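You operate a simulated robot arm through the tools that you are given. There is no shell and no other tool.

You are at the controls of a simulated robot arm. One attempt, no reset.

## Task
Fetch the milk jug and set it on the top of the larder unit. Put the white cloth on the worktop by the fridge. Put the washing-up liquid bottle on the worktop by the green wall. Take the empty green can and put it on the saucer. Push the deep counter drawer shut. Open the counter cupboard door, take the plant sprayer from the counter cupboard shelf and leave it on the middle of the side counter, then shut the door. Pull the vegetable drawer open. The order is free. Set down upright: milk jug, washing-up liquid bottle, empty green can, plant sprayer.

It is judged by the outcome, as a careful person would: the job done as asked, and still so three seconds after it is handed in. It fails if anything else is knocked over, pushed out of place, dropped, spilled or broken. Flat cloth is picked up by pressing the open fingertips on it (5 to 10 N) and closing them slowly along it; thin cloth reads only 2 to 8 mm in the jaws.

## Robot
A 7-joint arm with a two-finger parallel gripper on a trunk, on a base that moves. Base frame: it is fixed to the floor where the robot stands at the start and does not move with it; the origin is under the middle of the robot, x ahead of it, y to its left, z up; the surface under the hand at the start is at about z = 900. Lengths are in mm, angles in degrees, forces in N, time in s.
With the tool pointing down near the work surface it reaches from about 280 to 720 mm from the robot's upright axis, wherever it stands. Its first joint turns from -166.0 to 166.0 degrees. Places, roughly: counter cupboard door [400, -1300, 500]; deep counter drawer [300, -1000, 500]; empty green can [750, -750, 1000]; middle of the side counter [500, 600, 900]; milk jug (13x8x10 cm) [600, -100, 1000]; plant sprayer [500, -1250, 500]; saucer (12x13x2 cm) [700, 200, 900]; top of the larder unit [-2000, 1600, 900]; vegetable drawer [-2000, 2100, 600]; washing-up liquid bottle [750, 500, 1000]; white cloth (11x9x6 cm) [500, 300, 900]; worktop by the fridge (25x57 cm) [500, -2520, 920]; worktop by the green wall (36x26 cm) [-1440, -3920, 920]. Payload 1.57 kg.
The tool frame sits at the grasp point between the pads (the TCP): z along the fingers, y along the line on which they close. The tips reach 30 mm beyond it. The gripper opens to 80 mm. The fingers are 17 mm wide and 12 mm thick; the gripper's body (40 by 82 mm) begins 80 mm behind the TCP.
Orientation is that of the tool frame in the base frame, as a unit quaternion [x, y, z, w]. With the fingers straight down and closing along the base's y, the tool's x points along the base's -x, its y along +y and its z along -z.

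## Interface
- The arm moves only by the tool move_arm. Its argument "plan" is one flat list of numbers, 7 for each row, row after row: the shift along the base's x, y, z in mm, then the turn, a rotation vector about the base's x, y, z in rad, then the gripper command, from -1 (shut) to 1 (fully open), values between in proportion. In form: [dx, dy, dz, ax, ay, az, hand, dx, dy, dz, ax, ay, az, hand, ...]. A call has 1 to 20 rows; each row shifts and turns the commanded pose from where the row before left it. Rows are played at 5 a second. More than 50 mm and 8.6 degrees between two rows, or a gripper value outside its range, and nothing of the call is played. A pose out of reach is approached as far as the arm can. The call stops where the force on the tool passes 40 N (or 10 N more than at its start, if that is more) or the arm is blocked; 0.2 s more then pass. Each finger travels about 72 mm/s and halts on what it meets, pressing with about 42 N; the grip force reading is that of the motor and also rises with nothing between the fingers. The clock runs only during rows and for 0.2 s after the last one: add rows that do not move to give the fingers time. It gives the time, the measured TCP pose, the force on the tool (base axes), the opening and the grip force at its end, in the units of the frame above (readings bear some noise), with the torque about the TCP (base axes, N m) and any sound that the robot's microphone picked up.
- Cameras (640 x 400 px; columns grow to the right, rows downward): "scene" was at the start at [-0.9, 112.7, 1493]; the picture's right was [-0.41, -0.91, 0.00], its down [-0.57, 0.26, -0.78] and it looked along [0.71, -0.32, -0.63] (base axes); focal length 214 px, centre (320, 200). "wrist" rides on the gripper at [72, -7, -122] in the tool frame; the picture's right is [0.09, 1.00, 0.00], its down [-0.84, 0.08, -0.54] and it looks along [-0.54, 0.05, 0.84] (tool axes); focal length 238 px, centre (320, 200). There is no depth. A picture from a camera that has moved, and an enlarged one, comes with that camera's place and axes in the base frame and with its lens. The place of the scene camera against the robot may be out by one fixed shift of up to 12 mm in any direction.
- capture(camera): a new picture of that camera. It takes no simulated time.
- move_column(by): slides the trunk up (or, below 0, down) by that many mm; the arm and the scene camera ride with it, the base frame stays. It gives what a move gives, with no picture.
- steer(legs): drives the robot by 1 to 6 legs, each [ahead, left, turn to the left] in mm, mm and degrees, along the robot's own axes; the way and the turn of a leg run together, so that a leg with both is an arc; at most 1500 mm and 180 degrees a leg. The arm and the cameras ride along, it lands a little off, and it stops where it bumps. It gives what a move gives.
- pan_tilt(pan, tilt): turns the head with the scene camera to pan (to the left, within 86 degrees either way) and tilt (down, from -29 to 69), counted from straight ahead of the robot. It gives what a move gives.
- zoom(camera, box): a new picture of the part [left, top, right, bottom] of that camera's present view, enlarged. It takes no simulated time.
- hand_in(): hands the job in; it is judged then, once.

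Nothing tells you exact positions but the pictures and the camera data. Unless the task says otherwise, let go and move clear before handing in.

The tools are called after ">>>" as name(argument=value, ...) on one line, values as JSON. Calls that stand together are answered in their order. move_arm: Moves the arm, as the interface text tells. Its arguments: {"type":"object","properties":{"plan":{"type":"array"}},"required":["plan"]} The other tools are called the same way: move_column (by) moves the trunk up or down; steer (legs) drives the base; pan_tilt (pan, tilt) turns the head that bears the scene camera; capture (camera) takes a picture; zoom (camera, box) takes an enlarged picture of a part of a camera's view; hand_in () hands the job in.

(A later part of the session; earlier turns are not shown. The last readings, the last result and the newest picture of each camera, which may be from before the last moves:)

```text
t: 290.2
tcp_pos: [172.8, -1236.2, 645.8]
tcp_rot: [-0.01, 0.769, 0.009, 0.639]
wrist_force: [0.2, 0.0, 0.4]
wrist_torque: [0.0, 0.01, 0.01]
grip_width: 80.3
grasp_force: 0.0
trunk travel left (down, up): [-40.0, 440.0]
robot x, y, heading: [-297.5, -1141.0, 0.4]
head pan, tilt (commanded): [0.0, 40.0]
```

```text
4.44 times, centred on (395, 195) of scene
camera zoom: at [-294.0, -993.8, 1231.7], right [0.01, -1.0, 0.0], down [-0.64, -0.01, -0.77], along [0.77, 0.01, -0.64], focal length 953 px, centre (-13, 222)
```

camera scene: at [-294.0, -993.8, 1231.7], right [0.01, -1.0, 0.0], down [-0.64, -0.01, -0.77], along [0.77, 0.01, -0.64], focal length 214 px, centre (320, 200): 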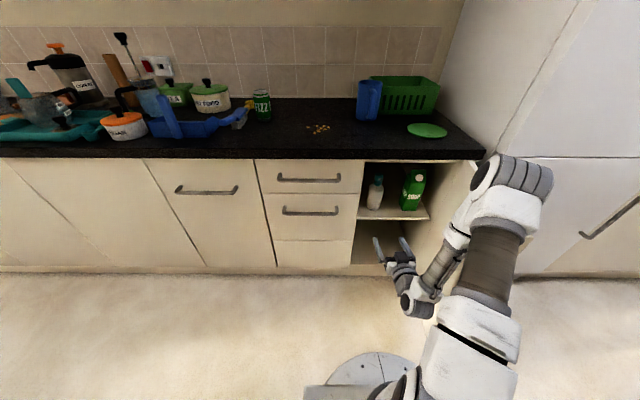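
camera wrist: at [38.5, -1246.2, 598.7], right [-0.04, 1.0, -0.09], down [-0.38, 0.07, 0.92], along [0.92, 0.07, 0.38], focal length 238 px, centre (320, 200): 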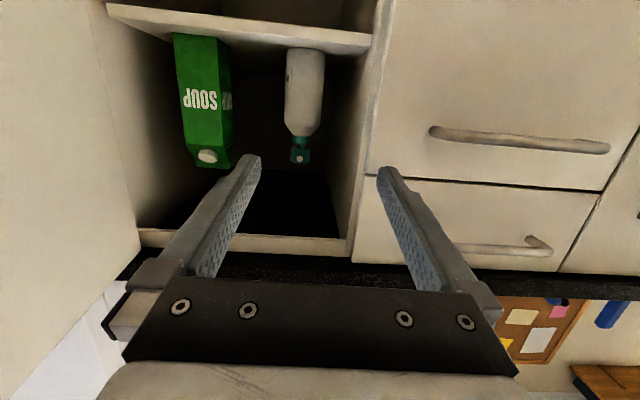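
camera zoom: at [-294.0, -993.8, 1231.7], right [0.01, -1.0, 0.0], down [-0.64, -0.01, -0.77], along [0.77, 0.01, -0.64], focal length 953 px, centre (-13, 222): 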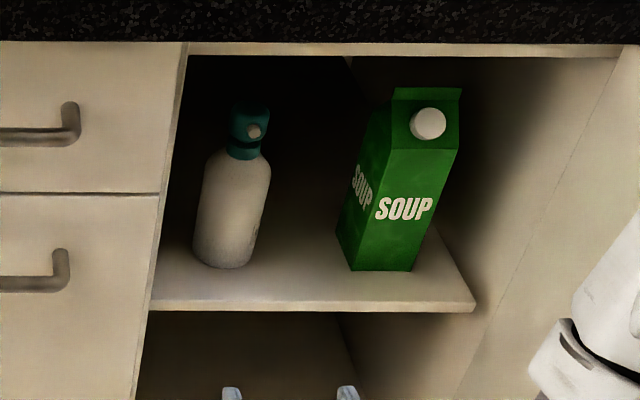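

The sprayer body is about 67 mm wide, axis at about [497, -1256], shelf z ≈ 530. I'll pitch the hand 30° down, extend to just outside the opening, and re-check.

>>> move_arm(plan=[10, -3, -5, 0, 0.085, 0, 1, 20, -4, -7, 0, 0.085, 0, 1, 20, -4, -7, 0, 0.085, 0, 1, 25, -4, -7, 0, 0.085, 0, 1, 25, -4, -5, 0, 0, 0, 1, 25, 0, 0, 0, 0, 0, 1, 0, 0, 0, 0, 0, 0, 1])

>>> capture(camera="wrist")

>>> capture(camera="scene")

```text
t: 291.8
tcp_pos: [296.6, -1254.2, 615.4]
tcp_rot: [-0.009, 0.866, 0.01, 0.499]
wrist_force: [-0.5, 0.6, 0.6]
wrist_torque: [0.01, -0.01, -0.02]
grip_width: 80.1
grasp_force: 0.1
trunk travel left (down, up): [-40.0, 440.0]
robot x, y, heading: [-299.4, -1142.5, 0.6]
head pan, tilt (commanded): [0.0, 40.0]
```

```text
taken
camera wrist: at [155.3, -1264.6, 615.1], right [-0.07, 1.0, -0.07], down [-0.05, 0.07, 1.0], along [1.0, 0.07, 0.05], focal length 238 px, centre (320, 200)
```

wrist: 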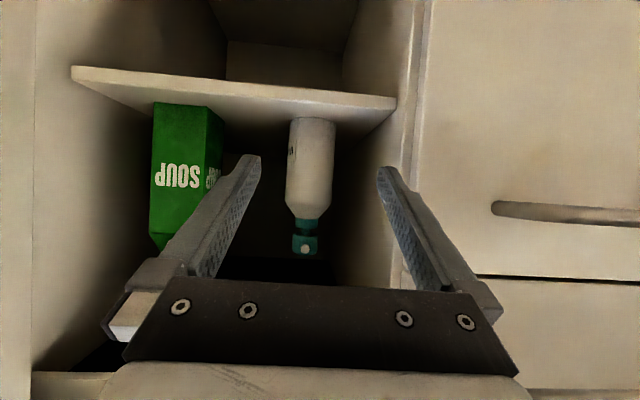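

```text
taken
camera scene: at [-294.0, -993.8, 1231.7], right [0.01, -1.0, 0.0], down [-0.64, -0.01, -0.77], along [0.77, 0.01, -0.64], focal length 214 px, centre (320, 200)
```

scene: 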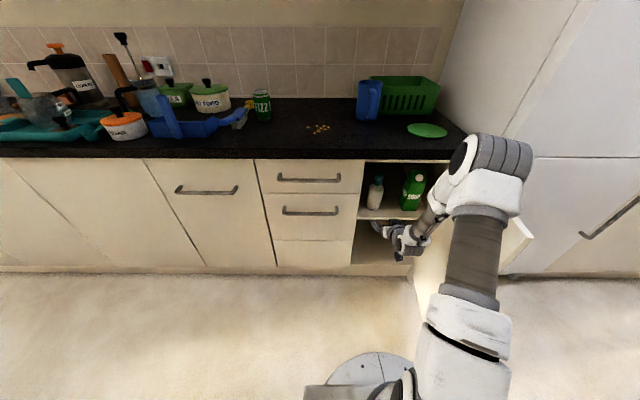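

Centre is at y ≈ -1258. I'll straighten the slight yaw, lower to z ≈ 603, and drive 110 mm forward.

>>> move_arm(plan=[0, -4, -6, 0, 0, -0.026, 1, 0, 0, -6, 0, 0, 0, 1, 0, 0, 0, 0, 0, 0, 1])

>>> steer(legs=[[105, 0, 0]])

>>> capture(camera="wrist")

>>> capture(camera="scene")

```text
t: 292.6
tcp_pos: [296.6, -1258.9, 602.8]
tcp_rot: [0.004, 0.867, 0.003, 0.499]
wrist_force: [0.4, 0.3, 0.2]
wrist_torque: [-0.03, -0.03, 0.02]
grip_width: 79.8
grasp_force: 0.0
trunk travel left (down, up): [-40.0, 440.0]
robot x, y, heading: [-299.6, -1140.2, 0.6]
head pan, tilt (commanded): [0.0, 40.0]
```

```text
t: 294.0
tcp_pos: [403.6, -1259.9, 603.1]
tcp_rot: [0.005, 0.866, 0.002, 0.5]
wrist_force: [-0.6, -0.3, 1.0]
wrist_torque: [0.02, -0.03, -0.01]
grip_width: 80.1
grasp_force: 0.0
trunk travel left (down, up): [-40.0, 440.0]
robot x, y, heading: [-194.8, -1140.4, 0.5]
head pan, tilt (commanded): [0.0, 40.0]
```

```text
taken
camera wrist: at [260.3, -1266.0, 603.3], right [-0.04, 1.0, -0.07], down [-0.05, 0.07, 1.0], along [1.0, 0.04, 0.05], focal length 238 px, centre (320, 200)
```

wrist: 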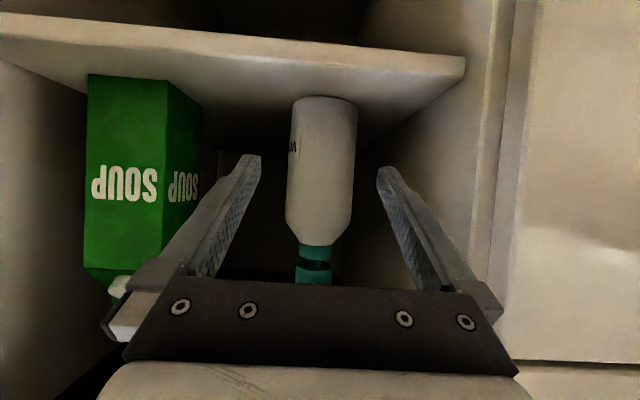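

```text
taken
camera scene: at [-188.0, -992.9, 1231.7], right [0.01, -1.0, 0.0], down [-0.64, 0.0, -0.77], along [0.77, 0.01, -0.64], focal length 214 px, centre (320, 200)
```

scene: 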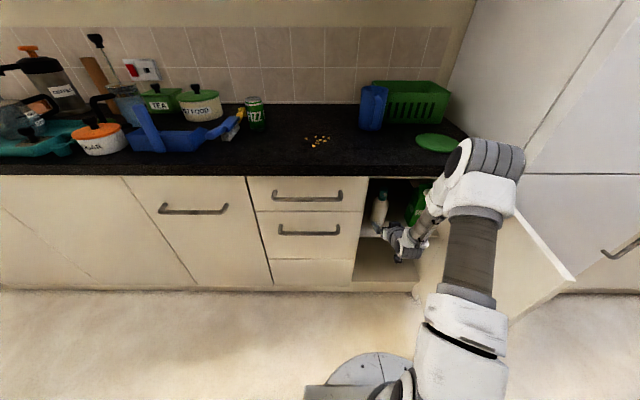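

Alignment is within 2 mm. I'll advance around the bottle.

>>> move_arm(plan=[15, 1, 0, 0, 0, 0, 1, 18, 0, 0, 0, 0, 0, 1, 18, 0, 0, 0, 0, 0, 1, 18, 0, 0, 0, 0, 0, 1, 15, 0, 0, 0, 0, 0, 1, 8, 0, 0, 0, 0, 0, 1, 0, 0, 0, 0, 0, 0, 1])

>>> capture(camera="wrist")

```text
t: 295.6
tcp_pos: [493.8, -1259.4, 603.7]
tcp_rot: [0.006, 0.867, 0.002, 0.499]
wrist_force: [-0.1, 0.2, 0.3]
wrist_torque: [0.0, 0.01, 0.01]
grip_width: 79.8
grasp_force: 0.2
trunk travel left (down, up): [-40.0, 440.0]
robot x, y, heading: [-194.8, -1138.4, 0.2]
head pan, tilt (commanded): [0.0, 40.0]
```

```text
taken
camera wrist: at [352.4, -1265.9, 603.1], right [-0.04, 1.0, -0.07], down [-0.05, 0.07, 1.0], along [1.0, 0.04, 0.05], focal length 238 px, centre (320, 200)
```

wrist: 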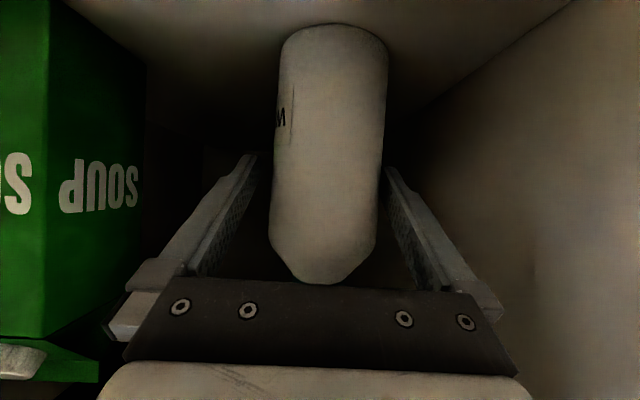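

Body is between the pads. Closing gently.

>>> move_arm(plan=[0, 1, 0, 0, 0, 0, 0.85, 0, 0, 0, 0, 0, 0, 0.75, 0, 0, 0, 0, 0, 0, 0.65, 0, 0, 0, 0, 0, 0, 0.5, 0, 0, 0, 0, 0, 0, 0.1, 0, 0, 0, 0, 0, 0, -0.5, 0, 0, 0, 0, 0, 0, -1, 0, 0, 0, 0, 0, 0, -1])

>>> capture(camera="wrist")

```text
t: 297.4
tcp_pos: [494.9, -1258.6, 603.3]
tcp_rot: [0.006, 0.866, 0.002, 0.499]
wrist_force: [0.6, 1.2, 0.9]
wrist_torque: [-0.04, -0.04, 0.0]
grip_width: 66.3
grasp_force: 42.4
trunk travel left (down, up): [-40.0, 440.0]
robot x, y, heading: [-190.5, -1137.9, 0.5]
head pan, tilt (commanded): [0.0, 40.0]
```

```text
taken
camera wrist: at [352.4, -1264.7, 603.3], right [-0.04, 1.0, -0.07], down [-0.05, 0.07, 1.0], along [1.0, 0.04, 0.05], focal length 238 px, centre (320, 200)
```

wrist: 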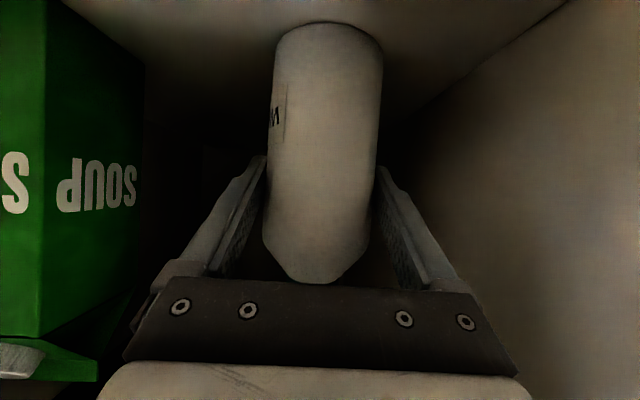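

Gripped at 66.3 mm. I'll lift it 25 mm off the shelf, then draw it straight out.

>>> move_arm(plan=[0, 0, 5, 0, 0, 0, -1, 0, 0, 7, 0, 0, 0, -1, 0, 0, 8, 0, 0, 0, -1, 0, 0, 5, 0, 0, 0, -1, 0, 0, 0, 0, 0, 0, -1])

>>> move_arm(plan=[-8, 0, 0, 0, 0, 0, -1, -15, 0, 0, 0, 0, 0, -1, -22, 0, 0, 0, 0, 0, -1, -25, 0, 0, 0, 0, 0, -1, -25, 0, 0, 0, 0, 0, -1, -25, 0, 0, 0, 0, 0, -1, -25, 0, 0, 0, 0, 0, -1, -20, 0, 0, 0, 0, 0, -1, -15, 0, 0, 0, 0, 0, -1, -5, 0, 0, 0, 0, 0, -1, 0, 0, 0, 0, 0, 0, -1])

>>> capture(camera="wrist")

>>> capture(camera="scene")

```text
t: 298.6
tcp_pos: [495.3, -1259.8, 628.5]
tcp_rot: [0.005, 0.867, 0.003, 0.499]
wrist_force: [0.2, 0.0, -3.3]
wrist_torque: [0.02, 0.03, 0.0]
grip_width: 66.8
grasp_force: 41.7
trunk travel left (down, up): [-40.0, 440.0]
robot x, y, heading: [-194.2, -1143.3, 0.7]
head pan, tilt (commanded): [0.0, 40.0]
```

```text
t: 301.0
tcp_pos: [308.8, -1260.0, 629.4]
tcp_rot: [0.006, 0.866, 0.002, 0.5]
wrist_force: [0.9, 0.0, -4.1]
wrist_torque: [0.02, 0.06, -0.01]
grip_width: 66.2
grasp_force: 42.8
trunk travel left (down, up): [-40.0, 440.0]
robot x, y, heading: [-194.5, -1140.9, 0.4]
head pan, tilt (commanded): [0.0, 40.0]
```

```text
taken
camera wrist: at [166.2, -1265.6, 628.8], right [-0.04, 1.0, -0.07], down [-0.05, 0.07, 1.0], along [1.0, 0.04, 0.05], focal length 238 px, centre (320, 200)
```

wrist: 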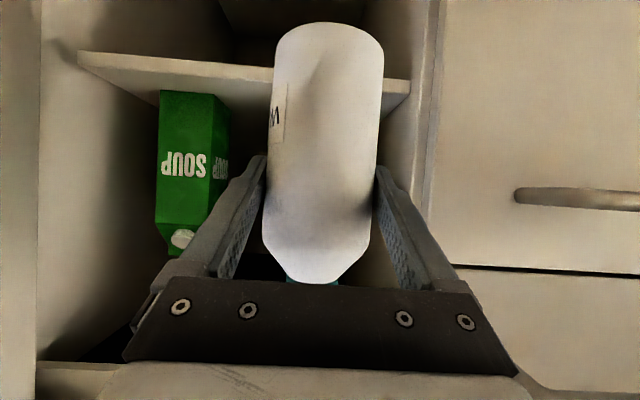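

```text
taken
camera scene: at [-187.8, -992.9, 1231.7], right [0.01, -1.0, 0.0], down [-0.64, 0.0, -0.77], along [0.77, 0.01, -0.64], focal length 214 px, centre (320, 200)
```

scene: 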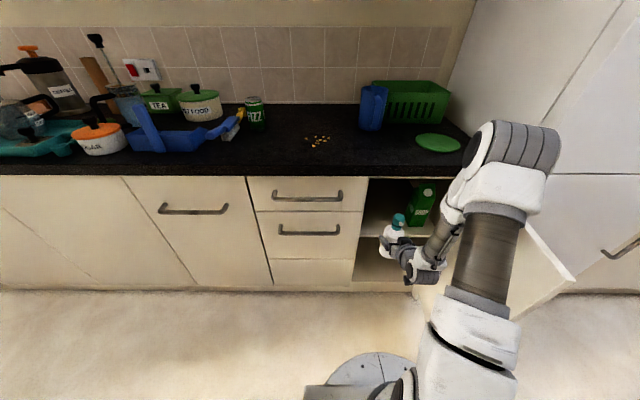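

The sprayer is out, held upright. I'll back away, raise the trunk, and carry it along to the side counter.

>>> steer(legs=[[-260, 0, 0]])

>>> move_column(by=420)

>>> steer(legs=[[0, 900, 0], [0, 850, 0]])

>>> pan_tilt(pan=10, tilt=45)

>>> capture(camera="scene")

>>> capture(camera="wrist")

```text
t: 303.3
tcp_pos: [51.1, -1260.7, 628.9]
tcp_rot: [0.005, 0.866, 0.002, 0.5]
wrist_force: [0.6, -0.4, -4.0]
wrist_torque: [0.02, -0.01, 0.01]
grip_width: 66.5
grasp_force: 41.7
trunk travel left (down, up): [-40.0, 440.0]
robot x, y, heading: [-451.3, -1139.8, 0.6]
head pan, tilt (commanded): [0.0, 40.0]
```

```text
refused: 420 is not a number from -400 to 400
```

```text
t: 316.7
tcp_pos: [56.9, 481.4, 628.3]
tcp_rot: [0.013, 0.866, -0.002, 0.499]
wrist_force: [-0.5, -0.4, -2.8]
wrist_torque: [0.0, 0.03, -0.03]
grip_width: 66.4
grasp_force: 42.3
trunk travel left (down, up): [-40.0, 440.0]
robot x, y, heading: [-445.3, 603.4, -0.3]
head pan, tilt (commanded): [0.0, 40.0]
```

```text
t: 317.4
tcp_pos: [58.5, 480.4, 628.0]
tcp_rot: [0.013, 0.867, -0.002, 0.499]
wrist_force: [0.1, 0.7, -3.3]
wrist_torque: [0.02, 0.05, 0.02]
grip_width: 66.4
grasp_force: 41.6
trunk travel left (down, up): [-40.0, 440.0]
robot x, y, heading: [-445.2, 605.9, -0.4]
head pan, tilt (commanded): [10.0, 45.0]
```

```text
taken
camera scene: at [-438.5, 769.0, 1224.5], right [0.16, -0.99, 0.0], down [-0.7, -0.12, -0.71], along [0.7, 0.12, -0.71], focal length 214 px, centre (320, 200)
```

scene: 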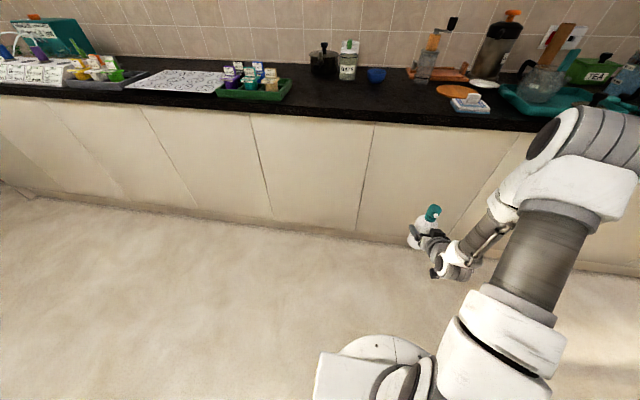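

```text
taken
camera wrist: at [-84.1, 476.4, 628.7], right [-0.02, 1.0, -0.07], down [-0.05, 0.07, 1.0], along [1.0, 0.03, 0.05], focal length 238 px, centre (320, 200)
```

wrist: 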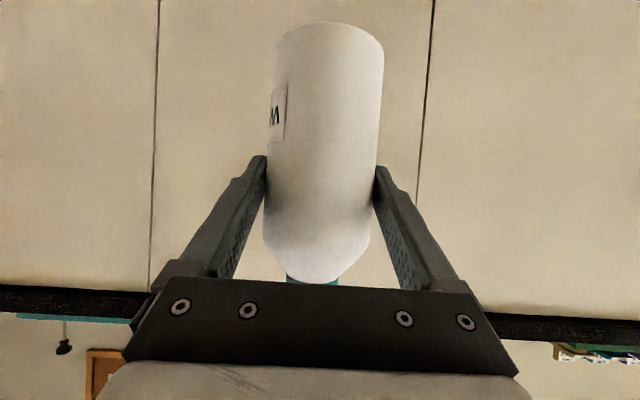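

The column limit is 400 per move, so I'll raise 400 now, then move to the counter.

>>> move_column(by=400)

>>> steer(legs=[[290, 50, 0]])

>>> capture(camera="scene")

>>> capture(camera="wrist")

```text
t: 321.3
tcp_pos: [58.5, 479.7, 1029.3]
tcp_rot: [0.013, 0.867, -0.002, 0.499]
wrist_force: [0.4, -0.9, -3.2]
wrist_torque: [-0.02, 0.01, -0.01]
grip_width: 66.4
grasp_force: 42.2
trunk travel left (down, up): [-440.0, 40.0]
robot x, y, heading: [-439.2, 609.2, -0.3]
head pan, tilt (commanded): [10.0, 45.0]
```

```text
t: 323.7
tcp_pos: [349.6, 529.0, 1029.9]
tcp_rot: [0.012, 0.866, -0.001, 0.499]
wrist_force: [-0.5, 0.0, -4.0]
wrist_torque: [-0.04, 0.04, 0.0]
grip_width: 66.3
grasp_force: 42.0
trunk travel left (down, up): [-440.0, 40.0]
robot x, y, heading: [-154.6, 655.4, -0.6]
head pan, tilt (commanded): [10.0, 45.0]
```

```text
taken
camera scene: at [-149.2, 817.1, 1624.4], right [0.17, -0.99, 0.0], down [-0.7, -0.12, -0.71], along [0.7, 0.12, -0.71], focal length 214 px, centre (320, 200)
```

scene: 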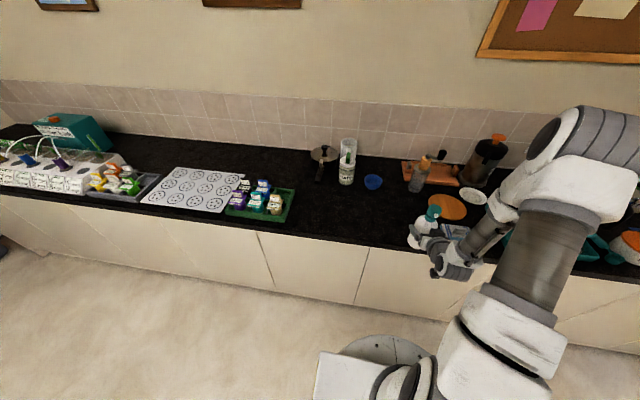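

```text
taken
camera wrist: at [205.9, 525.4, 1028.7], right [-0.03, 1.0, -0.07], down [-0.05, 0.07, 1.0], along [1.0, 0.03, 0.05], focal length 238 px, centre (320, 200)
```

wrist: 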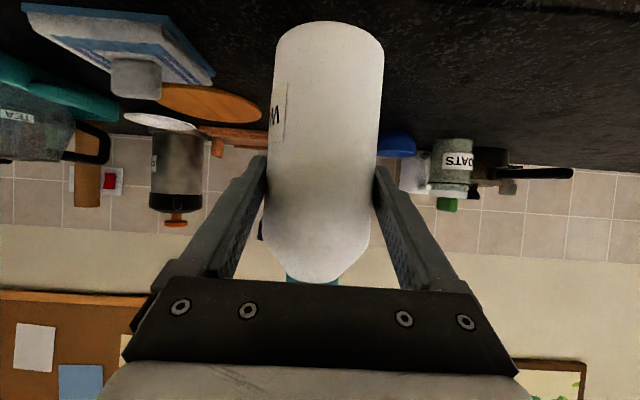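

Moving the sprayer over to [500, 600] and lowering.

>>> move_arm(plan=[15, 8, 0, 0, 0, 0, -1, 28, 14, 0, 0, 0, 0, -1, 32, 15, 0, 0, 0, 0, -1, 32, 15, -5, 0, 0, 0, -1, 28, 12, -10, 0, 0, 0, -1, 12, 6, -12, 0, 0, 0, -1, 4, 1, -10, 0, 0, 0, -1, 0, 0, -5, 0, 0, 0, -1, 0, 0, 0, 0, 0, 0, -1])

>>> capture(camera="wrist")

>>> zoom(camera="scene", box=[360, 160, 520, 290])

```text
t: 325.7
tcp_pos: [498.8, 600.3, 986.5]
tcp_rot: [0.011, 0.866, -0.001, 0.499]
wrist_force: [-1.1, 0.1, -2.9]
wrist_torque: [0.0, 0.03, -0.05]
grip_width: 66.4
grasp_force: 41.7
trunk travel left (down, up): [-440.0, 40.0]
robot x, y, heading: [-148.1, 654.4, -0.2]
head pan, tilt (commanded): [10.0, 45.0]
```

```text
taken
camera wrist: at [356.4, 596.6, 986.1], right [-0.03, 1.0, -0.07], down [-0.05, 0.07, 1.0], along [1.0, 0.03, 0.05], focal length 238 px, centre (320, 200)
```

wrist: 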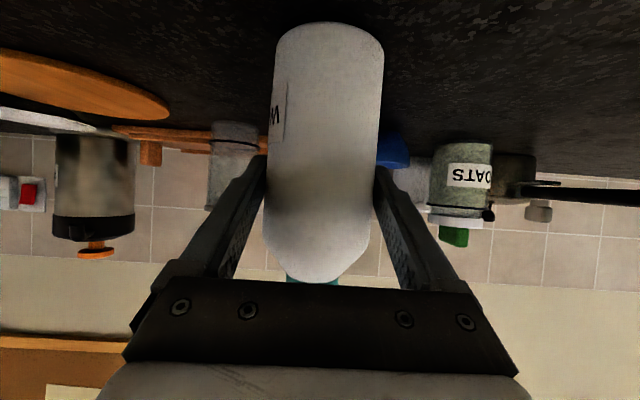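

```text
3.08 times, centred on (440, 225) of scene
camera zoom: at [-149.3, 817.1, 1624.4], right [0.17, -0.99, 0.0], down [-0.7, -0.12, -0.71], along [0.7, 0.12, -0.71], focal length 660 px, centre (-49, 123)
```

zoom: 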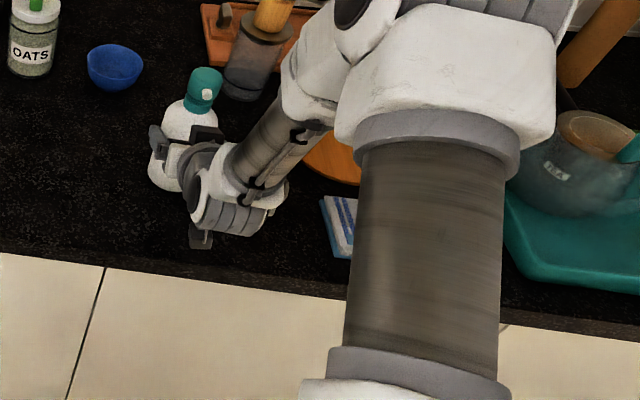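

>>> move_arm(plan=[0, 0, -3, 0, 0, 0, -1, 0, 0, -3, 0, 0, 0, -1, 0, 0, 0, 0, 0, 0, -1])

>>> move_arm(plan=[0, 0, -2, 0, 0, 0, -1, 0, 0, -2, 0, 0, 0, -1, 0, 0, 0, 0, 0, 0, -1])

```text
t: 326.5
tcp_pos: [498.3, 601.5, 984.0]
tcp_rot: [0.011, 0.865, -0.001, 0.502]
wrist_force: [-3.5, 0.8, 19.1]
wrist_torque: [-0.41, 0.42, -0.09]
grip_width: 66.5
grasp_force: 42.3
trunk travel left (down, up): [-440.0, 40.0]
robot x, y, heading: [-151.6, 657.2, -0.4]
head pan, tilt (commanded): [10.0, 45.0]
```

```text
t: 327.3
tcp_pos: [499.2, 600.3, 983.7]
tcp_rot: [0.011, 0.863, -0.001, 0.506]
wrist_force: [-1.9, 3.0, 36.8]
wrist_torque: [-0.77, -0.17, -0.02]
grip_width: 66.3
grasp_force: 41.9
trunk travel left (down, up): [-440.0, 40.0]
robot x, y, heading: [-150.3, 652.4, -0.6]
head pan, tilt (commanded): [10.0, 45.0]
```

Contact reached. I'll relieve the load and check before releasing.

>>> move_arm(plan=[0, 0, 2, 0, 0, 0, -1, 0, 0, 2, 0, 0, 0, -1, 0, 0, 1.5, 0, 0, 0, -1, 0, 0, 0, 0, 0, 0, -1])

>>> capture(camera="wrist")

```text
t: 328.3
tcp_pos: [499.3, 601.0, 983.5]
tcp_rot: [0.011, 0.866, -0.001, 0.501]
wrist_force: [7.0, 2.8, 16.9]
wrist_torque: [-0.26, -1.1, 0.3]
grip_width: 66.6
grasp_force: 42.2
trunk travel left (down, up): [-440.0, 40.0]
robot x, y, heading: [-149.3, 653.6, -0.4]
head pan, tilt (commanded): [10.0, 45.0]
```

```text
taken
camera wrist: at [356.5, 596.6, 982.2], right [-0.03, 1.0, -0.07], down [-0.05, 0.07, 1.0], along [1.0, 0.03, 0.05], focal length 238 px, centre (320, 200)
```

wrist: 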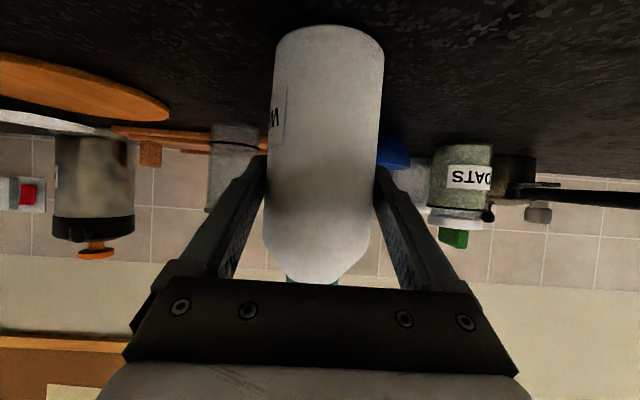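

>>> move_arm(plan=[0, 0, 1.5, 0, 0, 0, -1, 0, 0, 1, 0, 0, 0, -1, 0, 0, 0, 0, 0, 0, -1])

>>> move_arm(plan=[0, 0, 0, 0, 0, 0, 0.6, 0, 0, 0, 0, 0, 0, 0.7, 0, 0, 0, 0, 0, 0, 0.8, 0, 0, 0, 0, 0, 0, 1, 0, 0, 0, 0, 0, 0, 1])

>>> capture(camera="wrist")

```text
t: 329.1
tcp_pos: [496.6, 599.3, 983.2]
tcp_rot: [0.011, 0.868, -0.001, 0.497]
wrist_force: [0.8, 0.1, 3.5]
wrist_torque: [-0.09, -0.21, 0.01]
grip_width: 66.4
grasp_force: 42.5
trunk travel left (down, up): [-440.0, 40.0]
robot x, y, heading: [-152.2, 656.4, -0.3]
head pan, tilt (commanded): [10.0, 45.0]
```

```text
t: 330.3
tcp_pos: [499.5, 601.0, 986.3]
tcp_rot: [0.011, 0.866, -0.001, 0.499]
wrist_force: [0.4, 0.1, -0.8]
wrist_torque: [0.0, 0.01, 0.02]
grip_width: 80.3
grasp_force: 0.0
trunk travel left (down, up): [-440.0, 40.0]
robot x, y, heading: [-151.7, 655.5, -0.4]
head pan, tilt (commanded): [10.0, 45.0]
```

```text
taken
camera wrist: at [356.4, 596.1, 985.1], right [-0.03, 1.0, -0.07], down [-0.05, 0.07, 1.0], along [1.0, 0.03, 0.05], focal length 238 px, centre (320, 200)
```

wrist: 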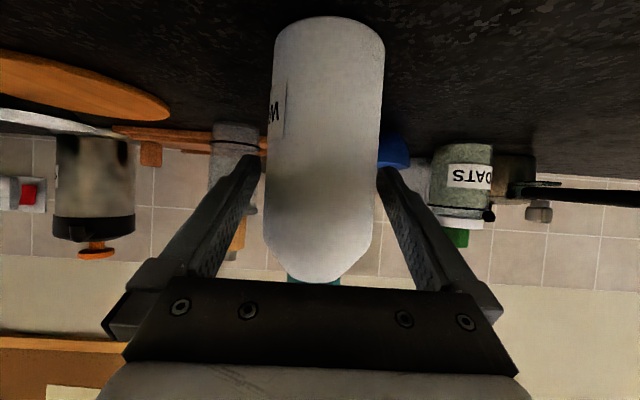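

Released upright. I'll withdraw straight back.

>>> move_arm(plan=[-10, 0, 0, 0, 0, 0, 1, -20, 0, 0, 0, 0, 0, 1, -25, 0, 0, 0, 0, 0, 1, -30, 0, 5, 0, 0, 0, 1, -35, 0, 20, 0, 0, 0, 1, -30, 0, 30, 0, 0, 0, 1, 0, 0, 0, 0, 0, 0, 1])

>>> capture(camera="scene")

>>> capture(camera="wrist")

```text
t: 331.9
tcp_pos: [346.4, 599.7, 1043.0]
tcp_rot: [0.011, 0.866, -0.001, 0.5]
wrist_force: [0.0, 0.6, 0.6]
wrist_torque: [0.0, -0.01, 0.01]
grip_width: 80.1
grasp_force: 0.1
trunk travel left (down, up): [-440.0, 40.0]
robot x, y, heading: [-150.3, 655.7, -0.2]
head pan, tilt (commanded): [10.0, 45.0]
```

```text
taken
camera scene: at [-149.8, 817.1, 1624.4], right [0.17, -0.99, 0.0], down [-0.7, -0.12, -0.71], along [0.7, 0.12, -0.71], focal length 214 px, centre (320, 200)
```

scene: 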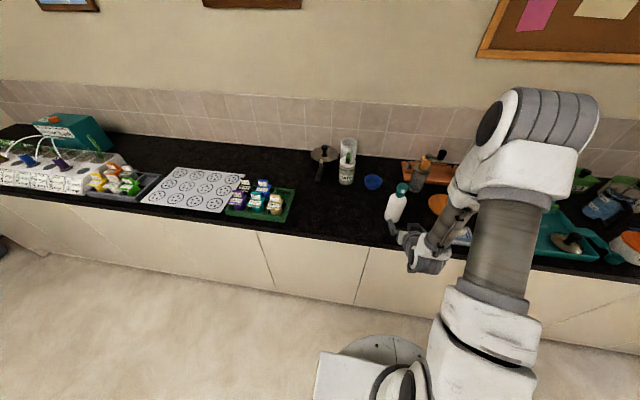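

```text
taken
camera wrist: at [203.9, 595.5, 1043.2], right [-0.03, 1.0, -0.07], down [-0.05, 0.07, 1.0], along [1.0, 0.03, 0.05], focal length 238 px, centre (320, 200)
```

wrist: 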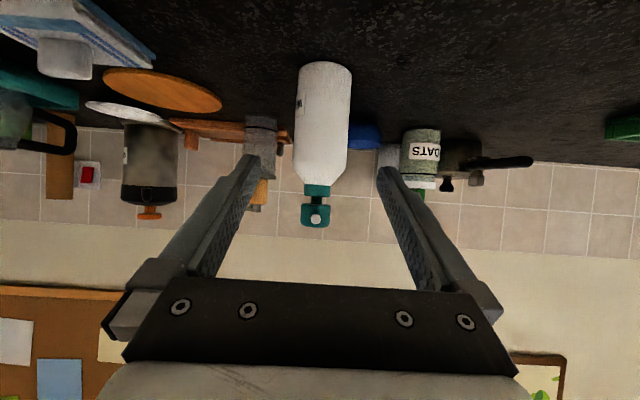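

The sprayer stands at the middle of the side counter. Now I'll turn the tool down again and go for the cloth.

>>> move_arm(plan=[-10, 0, 25, 0, 0.131, 0, 1, -5, 0, 30, 0, 0.131, 0, 1, 0, 0, 30, 0, 0.131, 0, 1, 0, 0, 30, 0, 0.131, 0, 1, 0, 0, 30, 0, 0.131, 0, 1, 0, 0, 30, 0, 0.131, 0, 1, 0, 0, 30, 0, 0.131, 0, 1, 0, 0, 30, -0.022, 0.131, 0, 1, 0, 0, 0, 0, 0, 0, 1])

>>> steer(legs=[[0, -360, 0]])

>>> move_column(by=-140)

>>> capture(camera="wrist")

>>> capture(camera="scene")

```text
t: 333.9
tcp_pos: [334.8, 601.6, 1274.7]
tcp_rot: [0.008, 1.0, -0.018, -0.002]
wrist_force: [1.1, 0.2, -0.3]
wrist_torque: [-0.01, 0.02, 0.01]
grip_width: 80.2
grasp_force: 0.0
trunk travel left (down, up): [-440.0, 40.0]
robot x, y, heading: [-149.9, 653.0, -0.4]
head pan, tilt (commanded): [10.0, 45.0]
```

```text
t: 337.1
tcp_pos: [331.5, 248.2, 1274.3]
tcp_rot: [0.01, 1.0, -0.018, -0.002]
wrist_force: [0.3, 0.7, -0.1]
wrist_torque: [0.0, 0.0, -0.03]
grip_width: 80.0
grasp_force: 0.1
trunk travel left (down, up): [-440.0, 40.0]
robot x, y, heading: [-152.9, 303.3, -0.4]
head pan, tilt (commanded): [10.0, 45.0]
```

```text
t: 338.8
tcp_pos: [331.9, 247.4, 1134.9]
tcp_rot: [0.009, 1.0, -0.017, -0.002]
wrist_force: [1.1, 0.1, 0.0]
wrist_torque: [0.0, 0.01, -0.02]
grip_width: 80.2
grasp_force: 0.0
trunk travel left (down, up): [-300.0, 180.0]
robot x, y, heading: [-153.6, 305.1, -0.6]
head pan, tilt (commanded): [10.0, 45.0]
```

```text
taken
camera wrist: at [258.8, 245.8, 1257.5], right [-0.07, 1.0, -0.03], down [0.84, 0.08, 0.54], along [0.54, 0.01, -0.84], focal length 238 px, centre (320, 200)
```

wrist: 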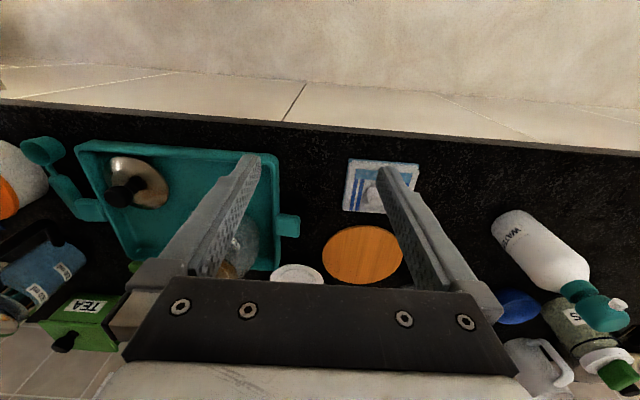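

```text
taken
camera scene: at [-152.2, 465.0, 1484.5], right [0.16, -0.99, 0.0], down [-0.7, -0.12, -0.71], along [0.7, 0.12, -0.71], focal length 214 px, centre (320, 200)
```

scene: 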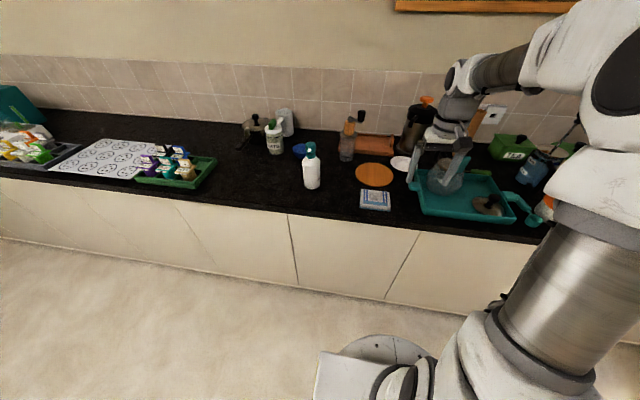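

The cloth is at about [448, 350]. I'll level the tool and look at it from closer above.

>>> move_arm(plan=[10, 25, 0, 0.017, -0.002, 0.009, 1, 15, 40, 0, 0.017, -0.002, 0.009, 1, 10, 38, -20, 0, 0, 0, 1, 0, 0, -30, 0, 0, 0, 1, 0, 0, 0, 0, 0, 0, 1])

>>> capture(camera="wrist")

>>> zoom(camera="wrist", box=[250, 110, 390, 210])

>>> zoom(camera="scene", box=[345, 175, 405, 220])

```text
t: 340.0
tcp_pos: [365.4, 350.7, 1085.2]
tcp_rot: [0.001, 1.0, 0.0, -0.001]
wrist_force: [0.4, -0.5, 0.4]
wrist_torque: [-0.02, 0.02, -0.01]
grip_width: 80.0
grasp_force: 0.0
trunk travel left (down, up): [-300.0, 180.0]
robot x, y, heading: [-158.2, 304.7, -0.4]
head pan, tilt (commanded): [10.0, 45.0]
```

```text
taken
camera wrist: at [292.9, 344.1, 1208.3], right [-0.09, 1.0, 0.0], down [0.84, 0.08, 0.54], along [0.54, 0.05, -0.84], focal length 238 px, centre (320, 200)
```

wrist: 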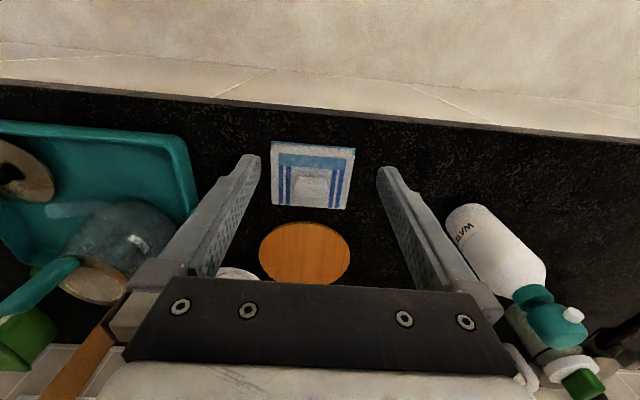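

```text
4.00 times, centred on (320, 160) of wrist
camera zoom: at [292.9, 344.1, 1208.3], right [-0.09, 1.0, 0.0], down [0.84, 0.08, 0.54], along [0.54, 0.05, -0.84], focal length 953 px, centre (320, 360)
```

zoom: 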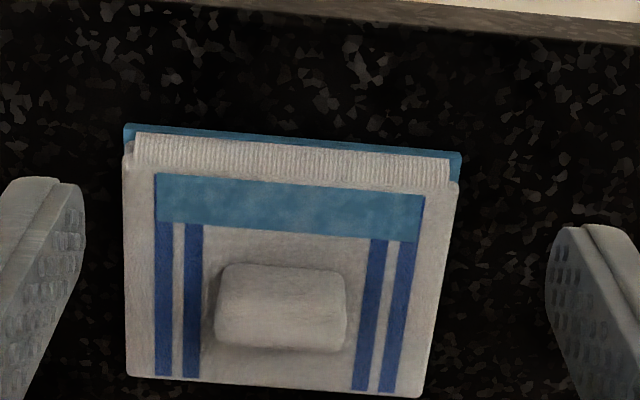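

```text
8.89 times, centred on (375, 198) of scene
camera zoom: at [-152.1, 464.9, 1484.4], right [0.16, -0.99, 0.0], down [-0.7, -0.12, -0.71], along [0.7, 0.12, -0.71], focal length 1906 px, centre (-169, 222)
```

zoom: 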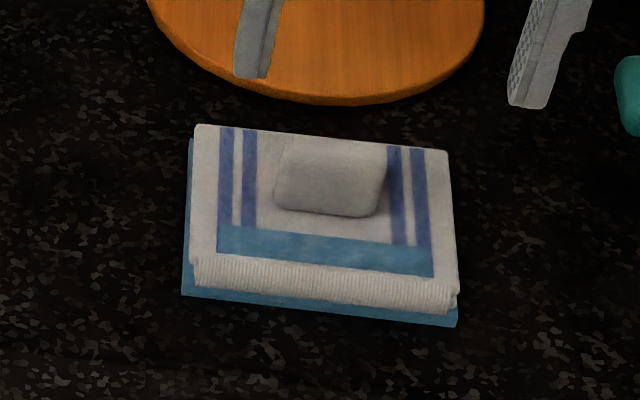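

The cloth is a folded white towel with a raised block (about 40 mm along y) at [439, 346]. I'll hover above it and check alignment.

>>> move_arm(plan=[35, -2, -20, 0, 0, 0, 1, 38, -2, -25, 0, 0, 0, 1, 0, 0, -25, 0, 0, 0, 1, 0, 0, 0, 0, 0, 0, 1])

>>> capture(camera="wrist")

>>> zoom(camera="scene", box=[335, 165, 415, 225])

```text
t: 341.0
tcp_pos: [438.7, 345.8, 1016.6]
tcp_rot: [0.001, 1.0, -0.001, 0.001]
wrist_force: [0.0, -0.6, -0.6]
wrist_torque: [0.02, 0.02, 0.02]
grip_width: 79.9
grasp_force: 0.0
trunk travel left (down, up): [-300.0, 180.0]
robot x, y, heading: [-153.4, 303.7, -0.7]
head pan, tilt (commanded): [10.0, 45.0]
```

```text
taken
camera wrist: at [366.3, 339.2, 1138.9], right [-0.09, 1.0, 0.0], down [0.84, 0.08, 0.54], along [0.54, 0.05, -0.84], focal length 238 px, centre (320, 200)
```

wrist: 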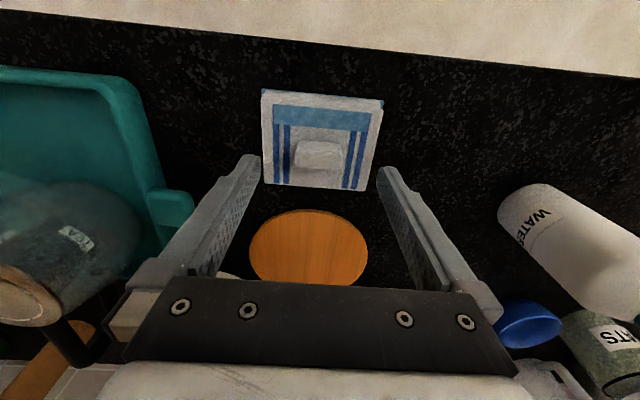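

```text
6.67 times, centred on (375, 195) of scene
camera zoom: at [-152.1, 465.0, 1484.4], right [0.16, -0.99, 0.0], down [-0.7, -0.12, -0.71], along [0.7, 0.12, -0.71], focal length 1430 px, centre (-47, 233)
```

zoom: 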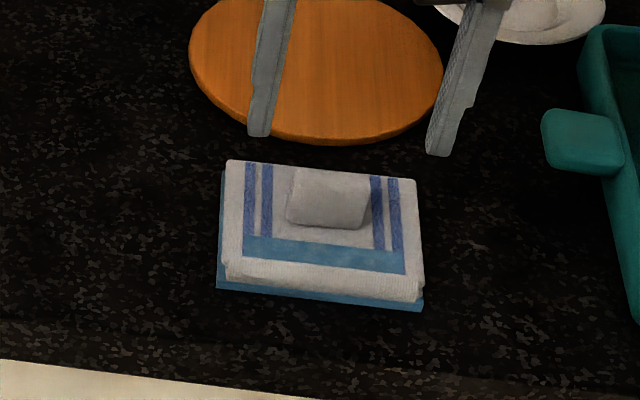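

Well centred. Descending around the block.

>>> move_arm(plan=[-1, 0, -15, 0, 0, 0, 1, 0, 0, -15, 0, 0, 0, 1, 0, 0, -12, 0, 0, 0, 1, 0, 0, -6, 0, 0, 0, 1, 0, 0, 0, 0, 0, 0, 1])

>>> capture(camera="wrist")

>>> zoom(camera="scene", box=[335, 165, 415, 225])

```text
t: 342.2
tcp_pos: [437.8, 346.5, 966.9]
tcp_rot: [0.001, 1.0, -0.001, 0.0]
wrist_force: [0.2, 0.4, 0.3]
wrist_torque: [0.03, 0.0, 0.0]
grip_width: 79.9
grasp_force: 0.0
trunk travel left (down, up): [-300.0, 180.0]
robot x, y, heading: [-156.0, 301.1, -0.7]
head pan, tilt (commanded): [10.0, 45.0]
```

```text
taken
camera wrist: at [365.6, 339.7, 1089.9], right [-0.09, 1.0, 0.0], down [0.84, 0.08, 0.54], along [0.54, 0.05, -0.84], focal length 238 px, centre (320, 200)
```

wrist: 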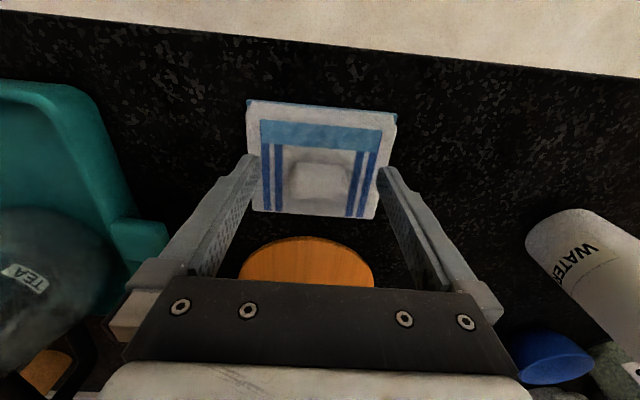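

```text
6.67 times, centred on (375, 195) of scene
camera zoom: at [-152.1, 465.0, 1484.4], right [0.16, -0.99, 0.0], down [-0.7, -0.12, -0.71], along [0.7, 0.12, -0.71], focal length 1430 px, centre (-47, 233)
```

zoom: 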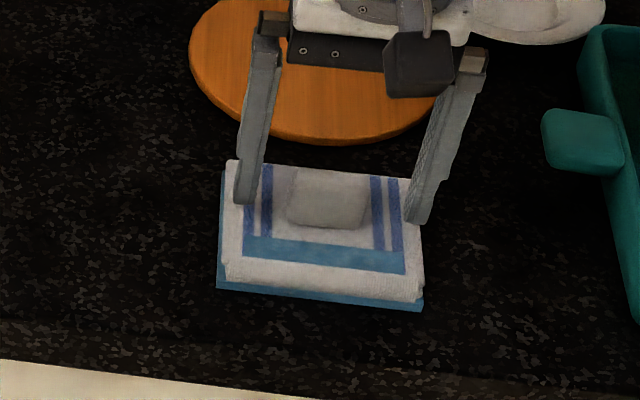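

>>> move_arm(plan=[1, 0, -4, 0, 0, 0, 1, 0, 0, -4, 0, 0, 0, 1, 0, 0, 0, 0, 0, 0, 1])

>>> move_arm(plan=[0, 0, -3, 0, 0, 0, 1, 0, 0, 0, 0, 0, 0, 1])

>>> zoom(camera="scene", box=[335, 165, 415, 225])

```text
t: 343.0
tcp_pos: [437.0, 347.1, 959.5]
tcp_rot: [0.001, 1.0, -0.001, 0.0]
wrist_force: [0.7, 0.7, -0.8]
wrist_torque: [0.0, 0.03, 0.04]
grip_width: 80.0
grasp_force: 0.1
trunk travel left (down, up): [-300.0, 180.0]
robot x, y, heading: [-153.6, 301.6, -0.9]
head pan, tilt (commanded): [10.0, 45.0]
```

```text
t: 343.6
tcp_pos: [437.6, 346.3, 955.3]
tcp_rot: [0.0, 1.0, -0.001, 0.0]
wrist_force: [0.3, 1.1, 0.4]
wrist_torque: [-0.01, 0.01, -0.01]
grip_width: 79.9
grasp_force: 0.1
trunk travel left (down, up): [-300.0, 180.0]
robot x, y, heading: [-157.3, 303.7, -0.9]
head pan, tilt (commanded): [10.0, 45.0]
```

```text
6.67 times, centred on (375, 195) of scene
camera zoom: at [-152.1, 465.0, 1484.4], right [0.16, -0.99, 0.0], down [-0.7, -0.12, -0.71], along [0.7, 0.12, -0.71], focal length 1430 px, centre (-47, 233)
```

zoom: 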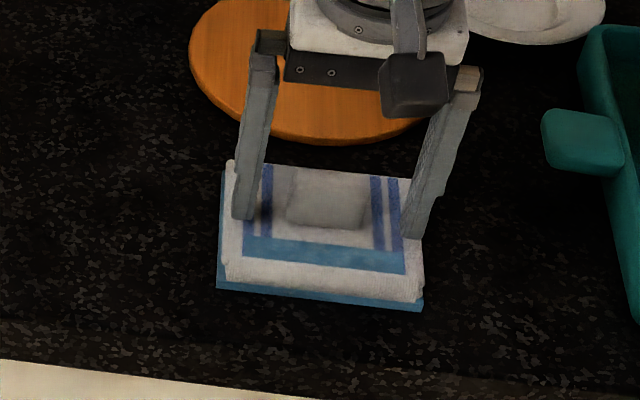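

Tips are just above the towel surface. Closing on the block slowly.

>>> move_arm(plan=[0, 0, 0, 0, 0, 0, 0.7, 0, 0, 0, 0, 0, 0, 0.5, 0, 0, 0, 0, 0, 0, 0.3, 0, 0, 0, 0, 0, 0, 0.1, 0, 0, 0, 0, 0, 0, -0.1, 0, 0, 0, 0, 0, 0, -0.4, 0, 0, 0, 0, 0, 0, -0.7, 0, 0, 0, 0, 0, 0, -1, 0, 0, 0, 0, 0, 0, -1])

>>> capture(camera="wrist")

>>> zoom(camera="scene", box=[335, 165, 415, 225])

```text
t: 345.6
tcp_pos: [438.5, 346.3, 956.1]
tcp_rot: [0.0, 1.0, -0.001, 0.0]
wrist_force: [0.0, -0.7, 0.2]
wrist_torque: [0.02, -0.02, 0.0]
grip_width: 40.7
grasp_force: 41.9
trunk travel left (down, up): [-300.0, 180.0]
robot x, y, heading: [-155.2, 302.2, -0.5]
head pan, tilt (commanded): [10.0, 45.0]
```

```text
taken
camera wrist: at [366.0, 339.3, 1078.3], right [-0.09, 1.0, 0.0], down [0.84, 0.08, 0.54], along [0.54, 0.05, -0.84], focal length 238 px, centre (320, 200)
```

wrist: 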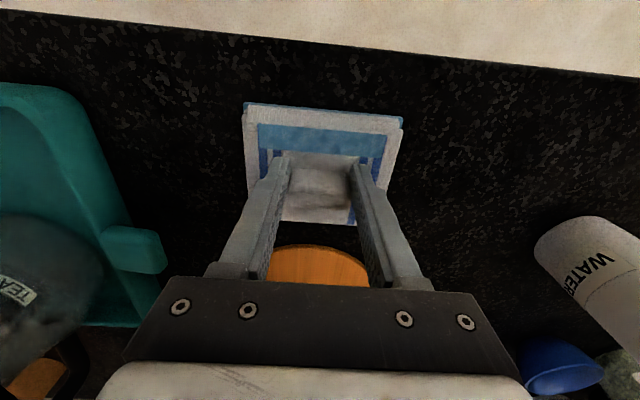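

```text
6.67 times, centred on (375, 195) of scene
camera zoom: at [-152.2, 464.9, 1484.4], right [0.16, -0.99, 0.0], down [-0.7, -0.12, -0.71], along [0.7, 0.12, -0.71], focal length 1430 px, centre (-47, 233)
```

zoom: 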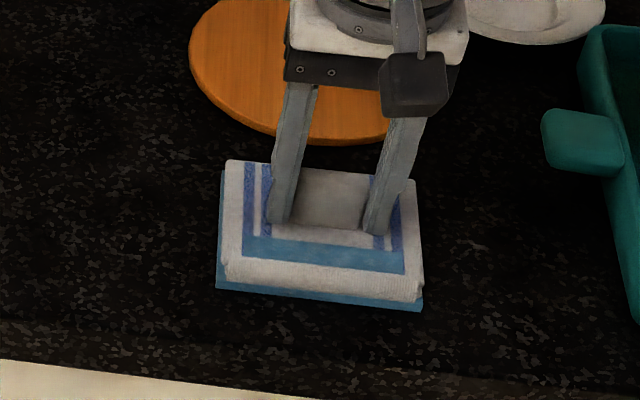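

Block gripped at 40.7 mm. I'll lift a little to see whether the whole cloth comes along.

>>> move_arm(plan=[0, 0, 5, 0, 0, 0, -1, 0, 0, 10, 0, 0, 0, -1, 0, 0, 15, 0, 0, 0, -1, 0, 0, 15, 0, 0, 0, -1, 0, 0, 0, 0, 0, 0, -1])

>>> capture(camera="wrist")

>>> zoom(camera="scene", box=[335, 165, 415, 225])

```text
t: 346.8
tcp_pos: [438.3, 345.0, 1000.6]
tcp_rot: [0.0, 1.0, 0.0, 0.0]
wrist_force: [0.4, -0.7, -1.1]
wrist_torque: [-0.03, -0.01, 0.02]
grip_width: 40.6
grasp_force: 42.2
trunk travel left (down, up): [-300.0, 180.0]
robot x, y, heading: [-154.9, 299.1, -0.7]
head pan, tilt (commanded): [10.0, 45.0]
```

```text
taken
camera wrist: at [366.0, 338.4, 1123.2], right [-0.09, 1.0, 0.0], down [0.84, 0.08, 0.54], along [0.54, 0.05, -0.84], focal length 238 px, centre (320, 200)
```

wrist: 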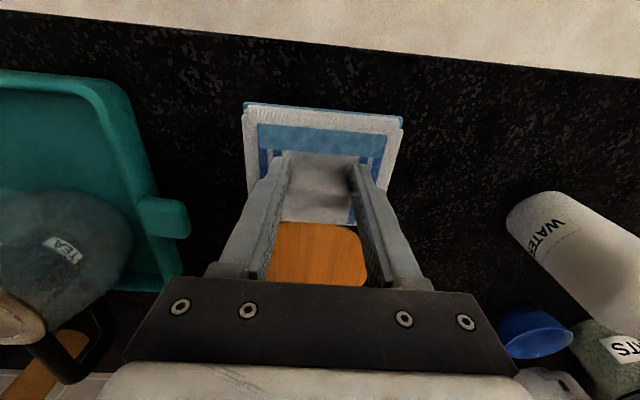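

```text
6.67 times, centred on (375, 195) of scene
camera zoom: at [-152.2, 465.0, 1484.4], right [0.16, -0.99, 0.0], down [-0.7, -0.12, -0.71], along [0.7, 0.12, -0.71], focal length 1430 px, centre (-47, 233)
```

zoom: 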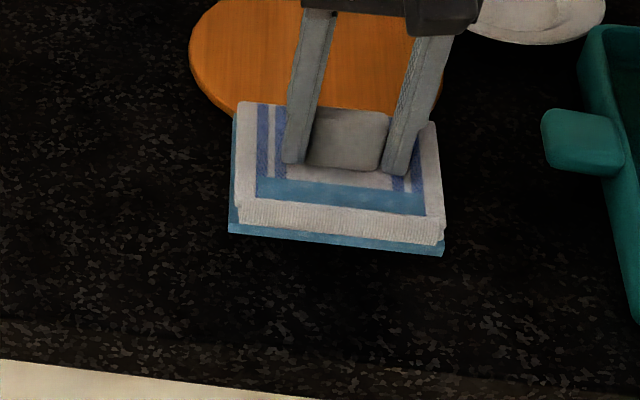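

The whole cloth came up with the block. I'll raise it, retract, and carry it along the corridor to the fridge-side worktop.

>>> move_arm(plan=[0, 0, 25, 0, 0, 0, -1, 0, 0, 35, 0, 0, 0, -1, 0, 0, 35, 0, 0, 0, -1, -20, 0, 30, 0, 0, 0, -1, -35, 0, 25, 0, 0, 0, -1, -40, 0, 0, 0, 0, 0, -1, -40, 0, 0, 0, 0, 0, -1, -40, 0, 0, 0, 0, 0, -1, -25, 0, 0, 0, 0, 0, -1, 0, 0, 0, 0, 0, 0, -1])

>>> steer(legs=[[-260, 0, 0.7], [0, -1400, 0], [0, -1400, 0]])

>>> pan_tilt(pan=0, tilt=40)

>>> capture(camera="scene")

>>> capture(camera="wrist")

```text
t: 349.0
tcp_pos: [238.7, 342.1, 1149.1]
tcp_rot: [0.001, 1.0, -0.001, 0.0]
wrist_force: [-0.5, 0.2, 0.5]
wrist_torque: [0.0, -0.01, 0.01]
grip_width: 40.7
grasp_force: 42.0
trunk travel left (down, up): [-300.0, 180.0]
robot x, y, heading: [-156.0, 300.4, -0.4]
head pan, tilt (commanded): [10.0, 45.0]
```

```text
t: 371.6
tcp_pos: [-53.1, -2436.0, 1148.9]
tcp_rot: [0.003, 1.0, 0.0, 0.0]
wrist_force: [0.3, 0.5, -0.9]
wrist_torque: [-0.01, -0.02, -0.03]
grip_width: 40.6
grasp_force: 41.9
trunk travel left (down, up): [-300.0, 180.0]
robot x, y, heading: [-447.0, -2477.3, -1.0]
head pan, tilt (commanded): [10.0, 45.0]
```

```text
t: 372.4
tcp_pos: [-54.9, -2435.5, 1149.8]
tcp_rot: [0.003, 1.0, -0.001, 0.0]
wrist_force: [0.1, -0.3, -0.2]
wrist_torque: [-0.01, 0.0, 0.03]
grip_width: 40.7
grasp_force: 41.5
trunk travel left (down, up): [-300.0, 180.0]
robot x, y, heading: [-447.2, -2473.0, -0.8]
head pan, tilt (commanded): [0.0, 40.0]
```

```text
taken
camera scene: at [-439.8, -2325.2, 1491.7], right [-0.01, -1.0, 0.0], down [-0.64, 0.01, -0.77], along [0.77, -0.01, -0.64], focal length 214 px, centre (320, 200)
```

scene: 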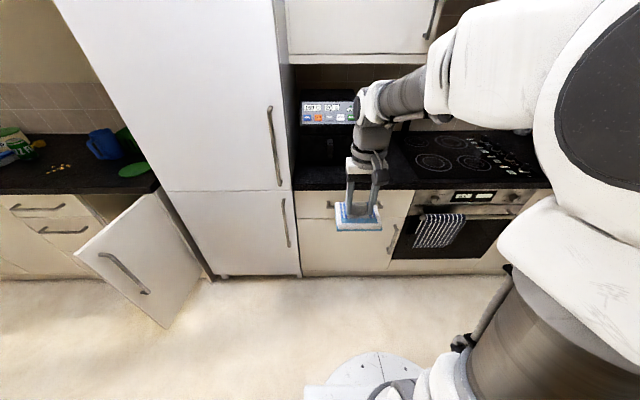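

```text
taken
camera wrist: at [-126.6, -2441.6, 1272.2], right [-0.09, 1.0, 0.0], down [0.84, 0.07, 0.54], along [0.54, 0.05, -0.84], focal length 238 px, centre (320, 200)
```

wrist: 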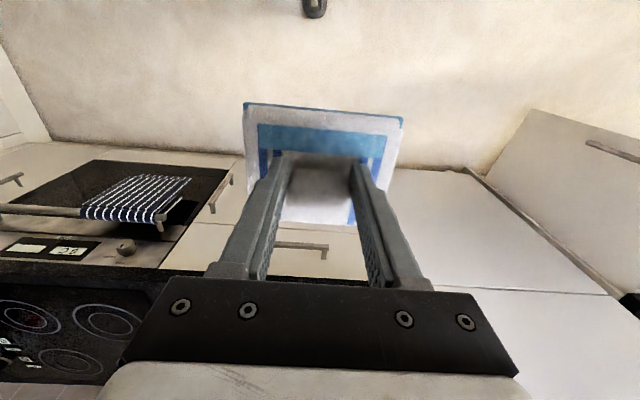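

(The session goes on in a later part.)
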